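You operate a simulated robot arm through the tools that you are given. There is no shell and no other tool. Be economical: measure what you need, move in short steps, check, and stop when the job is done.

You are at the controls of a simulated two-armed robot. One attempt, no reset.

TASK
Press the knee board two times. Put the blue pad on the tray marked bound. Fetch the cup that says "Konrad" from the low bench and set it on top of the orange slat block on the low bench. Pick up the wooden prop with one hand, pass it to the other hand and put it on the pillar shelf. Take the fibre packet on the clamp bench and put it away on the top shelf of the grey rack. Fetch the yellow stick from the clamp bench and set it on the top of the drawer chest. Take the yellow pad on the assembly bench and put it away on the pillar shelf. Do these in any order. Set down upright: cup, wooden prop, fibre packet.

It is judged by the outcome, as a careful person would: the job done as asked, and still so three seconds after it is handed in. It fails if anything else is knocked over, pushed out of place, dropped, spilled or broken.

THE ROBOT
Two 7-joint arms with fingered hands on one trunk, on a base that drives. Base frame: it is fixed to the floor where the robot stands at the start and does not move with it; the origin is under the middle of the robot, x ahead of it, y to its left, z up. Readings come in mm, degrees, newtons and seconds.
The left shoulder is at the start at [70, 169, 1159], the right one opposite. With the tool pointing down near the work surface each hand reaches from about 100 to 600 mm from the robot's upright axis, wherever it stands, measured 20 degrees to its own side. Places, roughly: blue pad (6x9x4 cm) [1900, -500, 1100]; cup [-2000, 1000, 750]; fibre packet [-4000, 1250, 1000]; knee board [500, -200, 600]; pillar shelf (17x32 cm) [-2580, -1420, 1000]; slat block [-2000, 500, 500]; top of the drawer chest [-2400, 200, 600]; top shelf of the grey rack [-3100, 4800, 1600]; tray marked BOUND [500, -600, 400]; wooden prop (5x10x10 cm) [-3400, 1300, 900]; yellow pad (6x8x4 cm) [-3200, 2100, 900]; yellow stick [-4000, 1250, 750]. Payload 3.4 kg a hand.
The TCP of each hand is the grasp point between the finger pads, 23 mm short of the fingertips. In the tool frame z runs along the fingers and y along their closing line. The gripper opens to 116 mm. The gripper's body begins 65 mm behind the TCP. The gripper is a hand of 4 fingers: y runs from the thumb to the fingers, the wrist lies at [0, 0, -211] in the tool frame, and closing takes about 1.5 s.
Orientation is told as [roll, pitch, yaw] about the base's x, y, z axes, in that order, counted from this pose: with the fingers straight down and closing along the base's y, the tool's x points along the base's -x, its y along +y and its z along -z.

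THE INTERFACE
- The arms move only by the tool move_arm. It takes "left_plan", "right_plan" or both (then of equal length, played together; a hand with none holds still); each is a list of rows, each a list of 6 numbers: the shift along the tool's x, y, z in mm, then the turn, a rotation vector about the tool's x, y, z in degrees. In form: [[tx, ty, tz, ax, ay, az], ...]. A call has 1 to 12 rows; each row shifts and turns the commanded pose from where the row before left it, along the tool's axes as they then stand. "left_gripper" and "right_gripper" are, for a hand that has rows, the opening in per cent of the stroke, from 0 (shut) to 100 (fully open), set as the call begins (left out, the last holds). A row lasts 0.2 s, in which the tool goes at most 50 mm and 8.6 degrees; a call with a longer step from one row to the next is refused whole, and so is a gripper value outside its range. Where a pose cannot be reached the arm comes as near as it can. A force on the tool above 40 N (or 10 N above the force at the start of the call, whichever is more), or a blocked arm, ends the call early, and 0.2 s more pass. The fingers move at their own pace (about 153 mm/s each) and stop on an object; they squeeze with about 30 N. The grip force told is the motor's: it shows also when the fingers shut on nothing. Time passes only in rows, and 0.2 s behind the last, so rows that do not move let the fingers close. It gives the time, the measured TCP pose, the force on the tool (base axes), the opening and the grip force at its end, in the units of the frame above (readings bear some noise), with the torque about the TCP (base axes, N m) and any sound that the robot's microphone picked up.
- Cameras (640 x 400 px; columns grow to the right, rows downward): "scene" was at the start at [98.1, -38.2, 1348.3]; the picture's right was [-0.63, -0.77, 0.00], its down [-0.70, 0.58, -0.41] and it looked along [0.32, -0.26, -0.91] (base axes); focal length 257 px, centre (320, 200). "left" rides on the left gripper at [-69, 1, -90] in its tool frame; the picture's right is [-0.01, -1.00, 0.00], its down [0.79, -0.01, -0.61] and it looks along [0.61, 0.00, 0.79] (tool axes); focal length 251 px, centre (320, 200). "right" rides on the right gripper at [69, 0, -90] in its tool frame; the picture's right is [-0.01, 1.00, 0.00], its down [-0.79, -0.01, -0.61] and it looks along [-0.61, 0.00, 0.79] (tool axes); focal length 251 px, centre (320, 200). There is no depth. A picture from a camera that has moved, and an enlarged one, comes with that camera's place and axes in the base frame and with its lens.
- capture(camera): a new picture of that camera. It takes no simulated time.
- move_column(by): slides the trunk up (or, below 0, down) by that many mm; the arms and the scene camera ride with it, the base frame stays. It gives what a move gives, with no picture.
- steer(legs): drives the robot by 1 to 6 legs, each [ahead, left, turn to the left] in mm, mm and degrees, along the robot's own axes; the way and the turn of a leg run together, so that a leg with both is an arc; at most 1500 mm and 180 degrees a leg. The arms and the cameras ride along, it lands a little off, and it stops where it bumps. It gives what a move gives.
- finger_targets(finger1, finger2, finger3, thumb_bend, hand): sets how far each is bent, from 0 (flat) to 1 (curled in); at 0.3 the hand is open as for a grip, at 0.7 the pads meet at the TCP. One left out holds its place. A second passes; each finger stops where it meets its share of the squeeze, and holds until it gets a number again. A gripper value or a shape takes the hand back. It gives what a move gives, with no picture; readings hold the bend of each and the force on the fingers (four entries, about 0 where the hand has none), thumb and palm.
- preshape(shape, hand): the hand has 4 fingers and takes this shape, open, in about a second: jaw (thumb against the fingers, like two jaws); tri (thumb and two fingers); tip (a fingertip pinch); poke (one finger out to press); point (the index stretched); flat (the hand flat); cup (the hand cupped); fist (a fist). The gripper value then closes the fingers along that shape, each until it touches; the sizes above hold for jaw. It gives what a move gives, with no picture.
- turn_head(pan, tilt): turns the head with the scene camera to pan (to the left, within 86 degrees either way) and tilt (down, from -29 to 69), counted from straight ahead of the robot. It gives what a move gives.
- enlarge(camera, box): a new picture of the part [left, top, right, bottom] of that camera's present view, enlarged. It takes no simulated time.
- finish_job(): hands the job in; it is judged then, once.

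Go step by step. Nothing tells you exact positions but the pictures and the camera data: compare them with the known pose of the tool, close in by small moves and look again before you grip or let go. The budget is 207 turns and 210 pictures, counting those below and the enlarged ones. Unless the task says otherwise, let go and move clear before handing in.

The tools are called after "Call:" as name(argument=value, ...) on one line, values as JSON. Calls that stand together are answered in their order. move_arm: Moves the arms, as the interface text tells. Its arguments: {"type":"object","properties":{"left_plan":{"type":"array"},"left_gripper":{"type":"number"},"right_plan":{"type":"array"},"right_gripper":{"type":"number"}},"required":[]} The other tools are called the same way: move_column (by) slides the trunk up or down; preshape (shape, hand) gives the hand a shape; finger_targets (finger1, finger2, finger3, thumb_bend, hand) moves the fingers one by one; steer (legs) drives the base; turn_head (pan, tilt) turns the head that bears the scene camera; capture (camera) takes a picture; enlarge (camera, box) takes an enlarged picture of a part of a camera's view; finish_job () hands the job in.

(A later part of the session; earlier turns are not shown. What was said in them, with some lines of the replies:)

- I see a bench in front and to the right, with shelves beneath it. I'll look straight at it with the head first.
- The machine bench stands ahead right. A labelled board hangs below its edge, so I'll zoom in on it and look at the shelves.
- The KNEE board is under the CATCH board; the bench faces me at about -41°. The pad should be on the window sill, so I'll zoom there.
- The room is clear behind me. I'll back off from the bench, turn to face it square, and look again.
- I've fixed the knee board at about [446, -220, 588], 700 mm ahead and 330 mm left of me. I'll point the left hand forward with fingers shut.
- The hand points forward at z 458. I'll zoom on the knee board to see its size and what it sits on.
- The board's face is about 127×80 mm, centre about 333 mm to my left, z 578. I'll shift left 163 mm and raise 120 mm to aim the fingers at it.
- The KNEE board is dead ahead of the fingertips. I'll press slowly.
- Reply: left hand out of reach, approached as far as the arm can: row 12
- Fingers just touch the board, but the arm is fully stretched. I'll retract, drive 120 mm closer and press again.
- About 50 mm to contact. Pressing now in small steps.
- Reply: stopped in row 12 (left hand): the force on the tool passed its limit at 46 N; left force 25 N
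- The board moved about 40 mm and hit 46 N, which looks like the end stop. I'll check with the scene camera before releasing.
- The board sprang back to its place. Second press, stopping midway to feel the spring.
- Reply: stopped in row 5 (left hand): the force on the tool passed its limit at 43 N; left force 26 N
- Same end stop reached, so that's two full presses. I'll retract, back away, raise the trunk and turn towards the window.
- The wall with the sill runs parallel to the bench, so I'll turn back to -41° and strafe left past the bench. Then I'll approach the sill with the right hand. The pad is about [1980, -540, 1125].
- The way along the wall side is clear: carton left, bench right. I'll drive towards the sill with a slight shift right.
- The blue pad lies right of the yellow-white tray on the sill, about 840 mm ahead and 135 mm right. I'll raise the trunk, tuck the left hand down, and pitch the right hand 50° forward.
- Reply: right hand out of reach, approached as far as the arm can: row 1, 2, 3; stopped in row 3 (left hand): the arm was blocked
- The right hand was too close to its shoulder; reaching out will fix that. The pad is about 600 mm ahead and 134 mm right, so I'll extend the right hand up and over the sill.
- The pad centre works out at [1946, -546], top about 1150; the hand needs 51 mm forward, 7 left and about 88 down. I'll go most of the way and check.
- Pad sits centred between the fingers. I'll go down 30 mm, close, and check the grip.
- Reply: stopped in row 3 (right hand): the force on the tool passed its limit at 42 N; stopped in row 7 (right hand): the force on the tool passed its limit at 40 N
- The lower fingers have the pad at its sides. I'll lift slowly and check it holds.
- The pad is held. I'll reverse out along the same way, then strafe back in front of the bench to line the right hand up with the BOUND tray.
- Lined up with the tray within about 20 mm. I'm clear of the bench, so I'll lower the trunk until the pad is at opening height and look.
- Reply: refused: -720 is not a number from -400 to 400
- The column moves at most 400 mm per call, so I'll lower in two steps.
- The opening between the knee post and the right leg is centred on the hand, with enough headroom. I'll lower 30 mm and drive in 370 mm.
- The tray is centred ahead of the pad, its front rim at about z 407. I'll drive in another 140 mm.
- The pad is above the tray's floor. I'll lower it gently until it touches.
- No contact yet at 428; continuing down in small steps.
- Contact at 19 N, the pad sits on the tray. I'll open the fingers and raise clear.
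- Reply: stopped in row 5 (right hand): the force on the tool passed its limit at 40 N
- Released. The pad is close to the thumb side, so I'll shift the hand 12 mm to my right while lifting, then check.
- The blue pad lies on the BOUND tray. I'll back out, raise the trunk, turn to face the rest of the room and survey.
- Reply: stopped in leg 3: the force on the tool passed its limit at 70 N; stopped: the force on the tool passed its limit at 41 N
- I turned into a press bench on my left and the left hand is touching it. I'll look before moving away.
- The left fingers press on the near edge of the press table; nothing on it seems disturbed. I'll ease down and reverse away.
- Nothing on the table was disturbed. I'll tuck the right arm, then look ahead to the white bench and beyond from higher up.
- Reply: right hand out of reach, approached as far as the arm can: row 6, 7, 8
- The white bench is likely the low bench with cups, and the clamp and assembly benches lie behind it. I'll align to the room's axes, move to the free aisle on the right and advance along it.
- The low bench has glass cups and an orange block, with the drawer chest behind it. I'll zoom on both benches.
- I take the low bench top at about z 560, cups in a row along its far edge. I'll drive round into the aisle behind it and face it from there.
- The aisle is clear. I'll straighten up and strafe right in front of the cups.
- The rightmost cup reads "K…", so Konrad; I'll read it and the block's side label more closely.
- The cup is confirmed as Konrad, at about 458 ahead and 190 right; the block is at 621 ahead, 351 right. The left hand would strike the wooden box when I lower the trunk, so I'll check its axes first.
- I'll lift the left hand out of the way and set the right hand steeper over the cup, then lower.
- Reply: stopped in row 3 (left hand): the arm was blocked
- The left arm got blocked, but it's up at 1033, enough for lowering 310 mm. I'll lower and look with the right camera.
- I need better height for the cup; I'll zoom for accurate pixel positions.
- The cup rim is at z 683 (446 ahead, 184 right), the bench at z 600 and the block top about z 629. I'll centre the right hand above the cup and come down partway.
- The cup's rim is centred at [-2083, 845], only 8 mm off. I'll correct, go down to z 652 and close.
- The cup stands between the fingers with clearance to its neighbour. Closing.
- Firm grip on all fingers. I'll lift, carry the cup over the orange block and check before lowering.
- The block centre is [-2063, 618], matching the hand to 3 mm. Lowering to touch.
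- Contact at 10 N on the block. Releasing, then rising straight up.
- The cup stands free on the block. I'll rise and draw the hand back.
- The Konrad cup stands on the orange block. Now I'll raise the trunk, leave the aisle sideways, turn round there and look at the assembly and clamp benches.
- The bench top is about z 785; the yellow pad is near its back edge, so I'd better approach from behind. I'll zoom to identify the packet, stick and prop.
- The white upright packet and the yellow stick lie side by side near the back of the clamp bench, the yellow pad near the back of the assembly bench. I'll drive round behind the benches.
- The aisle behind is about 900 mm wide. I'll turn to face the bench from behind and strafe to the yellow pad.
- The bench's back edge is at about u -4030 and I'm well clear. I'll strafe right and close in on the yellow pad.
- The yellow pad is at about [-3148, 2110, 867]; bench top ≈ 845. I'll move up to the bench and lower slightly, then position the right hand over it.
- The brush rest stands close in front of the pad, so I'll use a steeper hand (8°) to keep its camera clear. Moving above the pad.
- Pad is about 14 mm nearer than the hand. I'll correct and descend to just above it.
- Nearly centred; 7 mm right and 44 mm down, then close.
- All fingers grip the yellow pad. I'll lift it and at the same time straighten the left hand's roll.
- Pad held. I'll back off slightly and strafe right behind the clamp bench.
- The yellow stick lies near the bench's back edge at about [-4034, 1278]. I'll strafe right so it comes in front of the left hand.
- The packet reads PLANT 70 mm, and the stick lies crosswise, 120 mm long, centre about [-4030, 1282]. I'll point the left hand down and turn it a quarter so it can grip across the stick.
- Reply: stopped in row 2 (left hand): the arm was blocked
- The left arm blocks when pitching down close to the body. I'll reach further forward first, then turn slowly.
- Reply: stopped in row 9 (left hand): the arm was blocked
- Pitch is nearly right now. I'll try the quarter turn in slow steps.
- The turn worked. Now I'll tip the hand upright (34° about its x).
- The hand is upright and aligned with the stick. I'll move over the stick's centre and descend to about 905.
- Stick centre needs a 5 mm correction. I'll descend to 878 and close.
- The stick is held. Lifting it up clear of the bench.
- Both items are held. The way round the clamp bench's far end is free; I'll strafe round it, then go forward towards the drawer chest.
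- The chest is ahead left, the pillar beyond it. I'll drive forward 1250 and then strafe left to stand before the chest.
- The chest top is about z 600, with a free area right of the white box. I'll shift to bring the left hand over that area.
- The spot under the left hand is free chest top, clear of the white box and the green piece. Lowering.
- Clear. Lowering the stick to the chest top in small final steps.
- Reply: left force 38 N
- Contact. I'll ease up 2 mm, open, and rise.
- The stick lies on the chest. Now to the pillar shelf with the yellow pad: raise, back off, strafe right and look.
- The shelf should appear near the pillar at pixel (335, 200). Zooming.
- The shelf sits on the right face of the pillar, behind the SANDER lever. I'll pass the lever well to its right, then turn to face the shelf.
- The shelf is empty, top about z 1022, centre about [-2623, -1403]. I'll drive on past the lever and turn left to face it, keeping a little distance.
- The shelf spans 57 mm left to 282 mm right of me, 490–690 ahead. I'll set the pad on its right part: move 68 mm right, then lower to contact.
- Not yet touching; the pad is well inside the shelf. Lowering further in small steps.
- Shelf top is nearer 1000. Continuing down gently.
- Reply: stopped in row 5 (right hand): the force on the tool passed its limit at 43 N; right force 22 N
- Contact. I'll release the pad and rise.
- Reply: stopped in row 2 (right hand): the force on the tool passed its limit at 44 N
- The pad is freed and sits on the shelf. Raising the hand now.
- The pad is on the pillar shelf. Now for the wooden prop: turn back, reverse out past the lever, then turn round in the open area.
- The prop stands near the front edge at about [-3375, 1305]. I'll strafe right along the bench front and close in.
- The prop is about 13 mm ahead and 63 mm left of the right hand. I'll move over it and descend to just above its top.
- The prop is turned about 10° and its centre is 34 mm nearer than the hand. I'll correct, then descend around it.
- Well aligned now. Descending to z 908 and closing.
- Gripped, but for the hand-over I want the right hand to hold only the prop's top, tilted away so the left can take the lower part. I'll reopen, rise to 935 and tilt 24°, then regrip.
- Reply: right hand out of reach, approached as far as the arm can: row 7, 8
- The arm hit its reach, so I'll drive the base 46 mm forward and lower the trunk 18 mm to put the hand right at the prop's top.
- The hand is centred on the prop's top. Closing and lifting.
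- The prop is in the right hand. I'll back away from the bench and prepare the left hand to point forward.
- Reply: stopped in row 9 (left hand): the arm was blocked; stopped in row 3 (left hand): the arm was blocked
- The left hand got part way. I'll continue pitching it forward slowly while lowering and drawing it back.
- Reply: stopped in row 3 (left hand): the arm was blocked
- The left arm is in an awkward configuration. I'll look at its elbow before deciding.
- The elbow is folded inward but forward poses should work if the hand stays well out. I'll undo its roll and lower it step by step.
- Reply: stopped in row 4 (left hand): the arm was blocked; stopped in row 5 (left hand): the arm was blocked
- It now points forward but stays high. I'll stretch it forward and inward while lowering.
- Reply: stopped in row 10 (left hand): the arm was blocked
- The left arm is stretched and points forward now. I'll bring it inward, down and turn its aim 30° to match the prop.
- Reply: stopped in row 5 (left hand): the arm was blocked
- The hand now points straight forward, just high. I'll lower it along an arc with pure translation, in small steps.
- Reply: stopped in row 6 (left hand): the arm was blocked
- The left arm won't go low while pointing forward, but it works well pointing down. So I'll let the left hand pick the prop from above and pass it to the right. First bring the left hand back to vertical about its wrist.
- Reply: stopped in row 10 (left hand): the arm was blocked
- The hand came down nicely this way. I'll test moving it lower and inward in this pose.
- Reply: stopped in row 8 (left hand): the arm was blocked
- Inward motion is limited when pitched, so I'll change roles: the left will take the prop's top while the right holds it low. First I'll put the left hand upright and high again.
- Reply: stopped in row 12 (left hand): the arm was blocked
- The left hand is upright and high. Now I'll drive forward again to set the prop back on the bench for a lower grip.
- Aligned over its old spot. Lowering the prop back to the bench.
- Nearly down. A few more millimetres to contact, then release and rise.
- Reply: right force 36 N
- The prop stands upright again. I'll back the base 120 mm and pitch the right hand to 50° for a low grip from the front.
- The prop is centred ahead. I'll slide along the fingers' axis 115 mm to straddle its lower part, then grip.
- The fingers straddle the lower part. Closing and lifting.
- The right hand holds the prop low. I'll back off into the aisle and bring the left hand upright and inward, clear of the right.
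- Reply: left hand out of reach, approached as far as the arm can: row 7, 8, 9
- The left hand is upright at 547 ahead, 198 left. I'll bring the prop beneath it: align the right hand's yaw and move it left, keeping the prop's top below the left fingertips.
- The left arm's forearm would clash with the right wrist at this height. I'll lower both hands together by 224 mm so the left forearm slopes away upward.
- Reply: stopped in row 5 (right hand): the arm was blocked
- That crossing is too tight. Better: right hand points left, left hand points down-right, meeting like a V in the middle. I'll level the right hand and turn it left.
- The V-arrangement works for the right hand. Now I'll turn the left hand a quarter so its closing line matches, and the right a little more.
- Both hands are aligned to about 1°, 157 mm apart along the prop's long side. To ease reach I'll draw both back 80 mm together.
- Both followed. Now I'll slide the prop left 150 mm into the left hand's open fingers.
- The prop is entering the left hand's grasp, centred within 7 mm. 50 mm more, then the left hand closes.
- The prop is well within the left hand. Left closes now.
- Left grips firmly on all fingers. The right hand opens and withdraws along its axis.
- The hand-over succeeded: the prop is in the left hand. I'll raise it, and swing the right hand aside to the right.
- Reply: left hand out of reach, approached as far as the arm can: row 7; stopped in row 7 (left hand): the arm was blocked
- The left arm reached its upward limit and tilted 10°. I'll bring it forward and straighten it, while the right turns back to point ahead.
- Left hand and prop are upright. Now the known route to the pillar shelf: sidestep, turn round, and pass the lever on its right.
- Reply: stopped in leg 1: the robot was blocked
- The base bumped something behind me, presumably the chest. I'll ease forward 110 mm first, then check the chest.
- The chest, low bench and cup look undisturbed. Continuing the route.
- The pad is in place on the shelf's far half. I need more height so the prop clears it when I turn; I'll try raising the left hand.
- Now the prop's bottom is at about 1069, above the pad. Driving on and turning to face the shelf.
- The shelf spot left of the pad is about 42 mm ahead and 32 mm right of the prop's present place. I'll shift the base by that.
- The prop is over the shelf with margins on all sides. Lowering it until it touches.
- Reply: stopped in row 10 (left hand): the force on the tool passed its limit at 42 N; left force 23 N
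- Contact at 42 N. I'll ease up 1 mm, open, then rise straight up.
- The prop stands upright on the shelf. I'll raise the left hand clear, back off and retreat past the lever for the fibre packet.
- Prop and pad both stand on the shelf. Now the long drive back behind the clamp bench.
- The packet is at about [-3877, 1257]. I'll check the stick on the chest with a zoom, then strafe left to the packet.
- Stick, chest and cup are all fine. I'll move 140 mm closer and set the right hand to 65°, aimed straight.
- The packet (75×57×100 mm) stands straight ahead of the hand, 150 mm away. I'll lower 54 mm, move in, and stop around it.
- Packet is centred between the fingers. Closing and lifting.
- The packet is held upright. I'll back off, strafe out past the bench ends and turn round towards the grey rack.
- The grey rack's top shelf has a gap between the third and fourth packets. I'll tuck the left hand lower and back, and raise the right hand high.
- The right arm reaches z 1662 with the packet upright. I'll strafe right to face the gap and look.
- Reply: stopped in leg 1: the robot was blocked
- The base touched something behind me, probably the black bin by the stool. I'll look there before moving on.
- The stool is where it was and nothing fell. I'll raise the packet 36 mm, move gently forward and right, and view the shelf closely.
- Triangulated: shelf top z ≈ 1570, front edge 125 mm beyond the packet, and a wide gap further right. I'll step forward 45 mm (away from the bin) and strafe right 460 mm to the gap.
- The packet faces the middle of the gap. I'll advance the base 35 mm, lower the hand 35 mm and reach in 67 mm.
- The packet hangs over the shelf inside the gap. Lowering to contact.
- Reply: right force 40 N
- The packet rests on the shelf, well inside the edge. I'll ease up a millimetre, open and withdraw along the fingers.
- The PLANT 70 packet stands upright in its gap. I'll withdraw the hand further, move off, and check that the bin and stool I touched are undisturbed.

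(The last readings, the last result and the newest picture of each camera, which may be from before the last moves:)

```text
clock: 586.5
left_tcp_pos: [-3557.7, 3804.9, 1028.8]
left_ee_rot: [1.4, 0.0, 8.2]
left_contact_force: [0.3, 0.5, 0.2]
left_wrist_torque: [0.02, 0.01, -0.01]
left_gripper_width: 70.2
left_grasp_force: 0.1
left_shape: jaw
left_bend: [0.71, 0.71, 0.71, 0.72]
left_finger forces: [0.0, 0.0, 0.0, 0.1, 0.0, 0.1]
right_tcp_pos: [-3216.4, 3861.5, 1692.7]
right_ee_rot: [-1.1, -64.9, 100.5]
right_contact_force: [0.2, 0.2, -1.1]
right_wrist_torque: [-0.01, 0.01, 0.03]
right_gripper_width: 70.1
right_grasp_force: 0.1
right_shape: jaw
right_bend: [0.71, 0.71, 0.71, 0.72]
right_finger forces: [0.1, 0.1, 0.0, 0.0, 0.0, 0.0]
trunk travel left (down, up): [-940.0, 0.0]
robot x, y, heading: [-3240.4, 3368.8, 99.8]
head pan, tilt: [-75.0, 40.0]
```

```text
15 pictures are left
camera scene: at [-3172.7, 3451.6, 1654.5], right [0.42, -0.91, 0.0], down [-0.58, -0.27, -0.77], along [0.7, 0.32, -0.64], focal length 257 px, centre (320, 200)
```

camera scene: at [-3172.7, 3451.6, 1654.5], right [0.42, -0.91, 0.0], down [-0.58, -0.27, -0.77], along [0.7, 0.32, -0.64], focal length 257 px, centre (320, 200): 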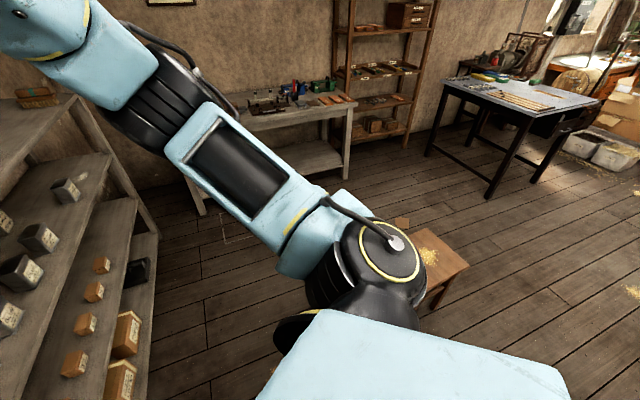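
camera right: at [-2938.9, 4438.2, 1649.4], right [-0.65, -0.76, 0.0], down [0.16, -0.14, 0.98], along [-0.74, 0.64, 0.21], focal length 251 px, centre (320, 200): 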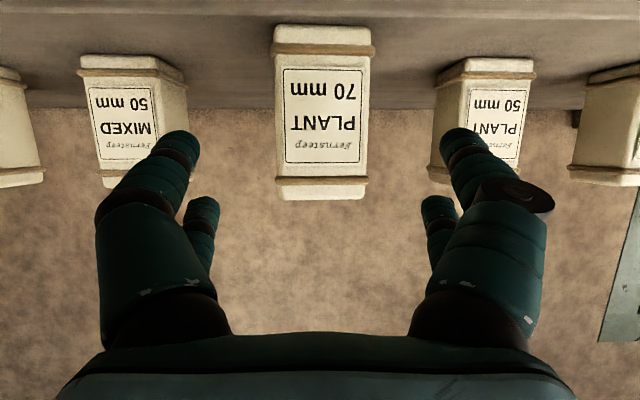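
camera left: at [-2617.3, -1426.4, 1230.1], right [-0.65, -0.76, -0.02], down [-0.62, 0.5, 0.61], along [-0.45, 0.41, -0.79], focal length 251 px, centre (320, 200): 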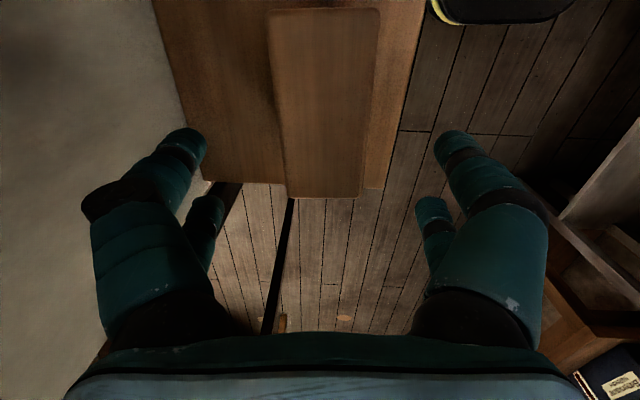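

The stool stands fine; the bin is hidden behind my shoulder. One more turn to see it.

Call:
steer(legs=[[0, 0, -60]])

Call:
turn_head(pan=-25, tilt=45)

Call:
capture(camera="scene")

```text
clock: 589.6
left_tcp_pos: [-3020.4, 3860.3, 1030.0]
left_ee_rot: [1.4, 0.0, -51.6]
left_contact_force: [-0.5, -0.1, -1.1]
left_wrist_torque: [-0.01, 0.02, 0.01]
left_gripper_width: 70.2
left_grasp_force: 0.0
left_shape: jaw
left_bend: [0.71, 0.71, 0.71, 0.72]
left_finger forces: [0.1, 0.0, 0.1, 0.0, 0.0, 0.0]
right_tcp_pos: [-2801.6, 3593.0, 1692.3]
right_ee_rot: [-1.1, -64.8, 40.7]
right_contact_force: [-0.6, -0.5, 0.1]
right_wrist_torque: [0.03, 0.01, -0.01]
right_gripper_width: 70.0
right_grasp_force: 0.1
right_shape: jaw
right_bend: [0.71, 0.71, 0.71, 0.72]
right_finger forces: [0.1, 0.0, 0.0, 0.1, 0.1, 0.0]
trunk travel left (down, up): [-940.0, 0.0]
robot x, y, heading: [-3244.1, 3364.4, 39.8]
head pan, tilt: [-75.0, 40.0]
```

```text
clock: 590.8
left_tcp_pos: [-3021.2, 3859.1, 1029.0]
left_ee_rot: [1.4, 0.1, -51.6]
left_contact_force: [-0.3, -1.0, -0.1]
left_wrist_torque: [0.01, 0.01, 0.0]
left_gripper_width: 70.1
left_grasp_force: 0.1
left_shape: jaw
left_bend: [0.71, 0.71, 0.71, 0.72]
left_finger forces: [0.0, 0.0, 0.1, 0.0, 0.0, 0.0]
right_tcp_pos: [-2801.2, 3593.6, 1692.5]
right_ee_rot: [-1.1, -64.8, 40.7]
right_contact_force: [0.1, -0.2, 0.6]
right_wrist_torque: [-0.02, 0.01, 0.03]
right_gripper_width: 70.0
right_grasp_force: 0.0
right_shape: jaw
right_bend: [0.71, 0.71, 0.71, 0.72]
right_finger forces: [0.1, 0.0, 0.0, 0.0, 0.1, 0.1]
trunk travel left (down, up): [-940.0, 0.0]
robot x, y, heading: [-3240.2, 3368.8, 39.8]
head pan, tilt: [-25.0, 45.0]
```

```text
14 pictures are left
camera scene: at [-3124.3, 3419.5, 1647.2], right [0.26, -0.97, 0.0], down [-0.68, -0.18, -0.71], along [0.68, 0.18, -0.71], focal length 257 px, centre (320, 200)
```

scene: 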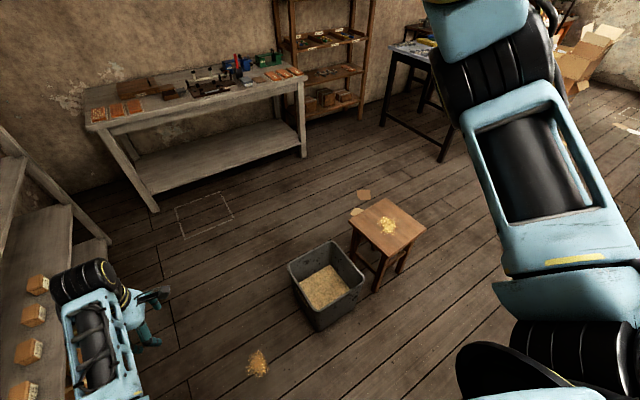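

The bin stands upright next to the stool. I'll zoom to compare its position with before.

Call:
enlarge(camera="scene", box=[240, 180, 450, 390])

```text
1.90 times, centred on (345, 285) of scene
camera zoom: at [-3124.3, 3419.5, 1647.2], right [0.26, -0.97, 0.0], down [-0.68, -0.18, -0.71], along [0.68, 0.18, -0.71], focal length 489 px, centre (272, 38)
```

zoom: 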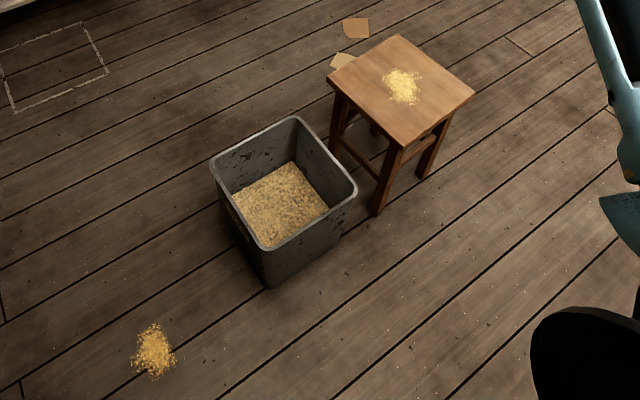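

The bin stands upright and consistent with a bump-stop rather than a push: my earlier turn on that spot never touched it. Everything asked for has been placed and checked, and both hands are empty and clear, so I'm handing in.

Call:
finish_job()

```text
The job is handed in.
```

All seven tasks are done and the job is handed in; the one doubt is a bin by the stool that my base bumped.

- **Knee board:** I pressed it twice, reaching the end stop each time, and saw it spring back after the first press.
- **Blue pad:** It lies on the tray marked BOUND.
- **Konrad cup:** It stands upright on the orange block on the low bench.
- **Wooden prop:** The right hand picked it up and passed it to the left, which set it upright on the pillar shelf. Before the pass I set it back on the bench twice to change my grip.
- **Yellow pad:** It is on the pillar shelf beside the prop.
- **Yellow stick:** It lies on top of the drawer chest, and I saw it still in place afterwards.
- **Fibre packet:** It stands upright in the gap on the top shelf of the grey rack.

My base or a hand bumped three things along the way:
- **Press bench:** My left hand pushed against its edge with about 70 N. Nothing on it looked disturbed.
- **Drawer chest:** My base was stopped beside it, most likely by the chest. It and everything on it looked in place afterwards.
- **Sawdust bin:** My base stopped against it. It is upright, but rough measurements left open whether it shifted a few centimetres. I judged that it had not and left it where it was.
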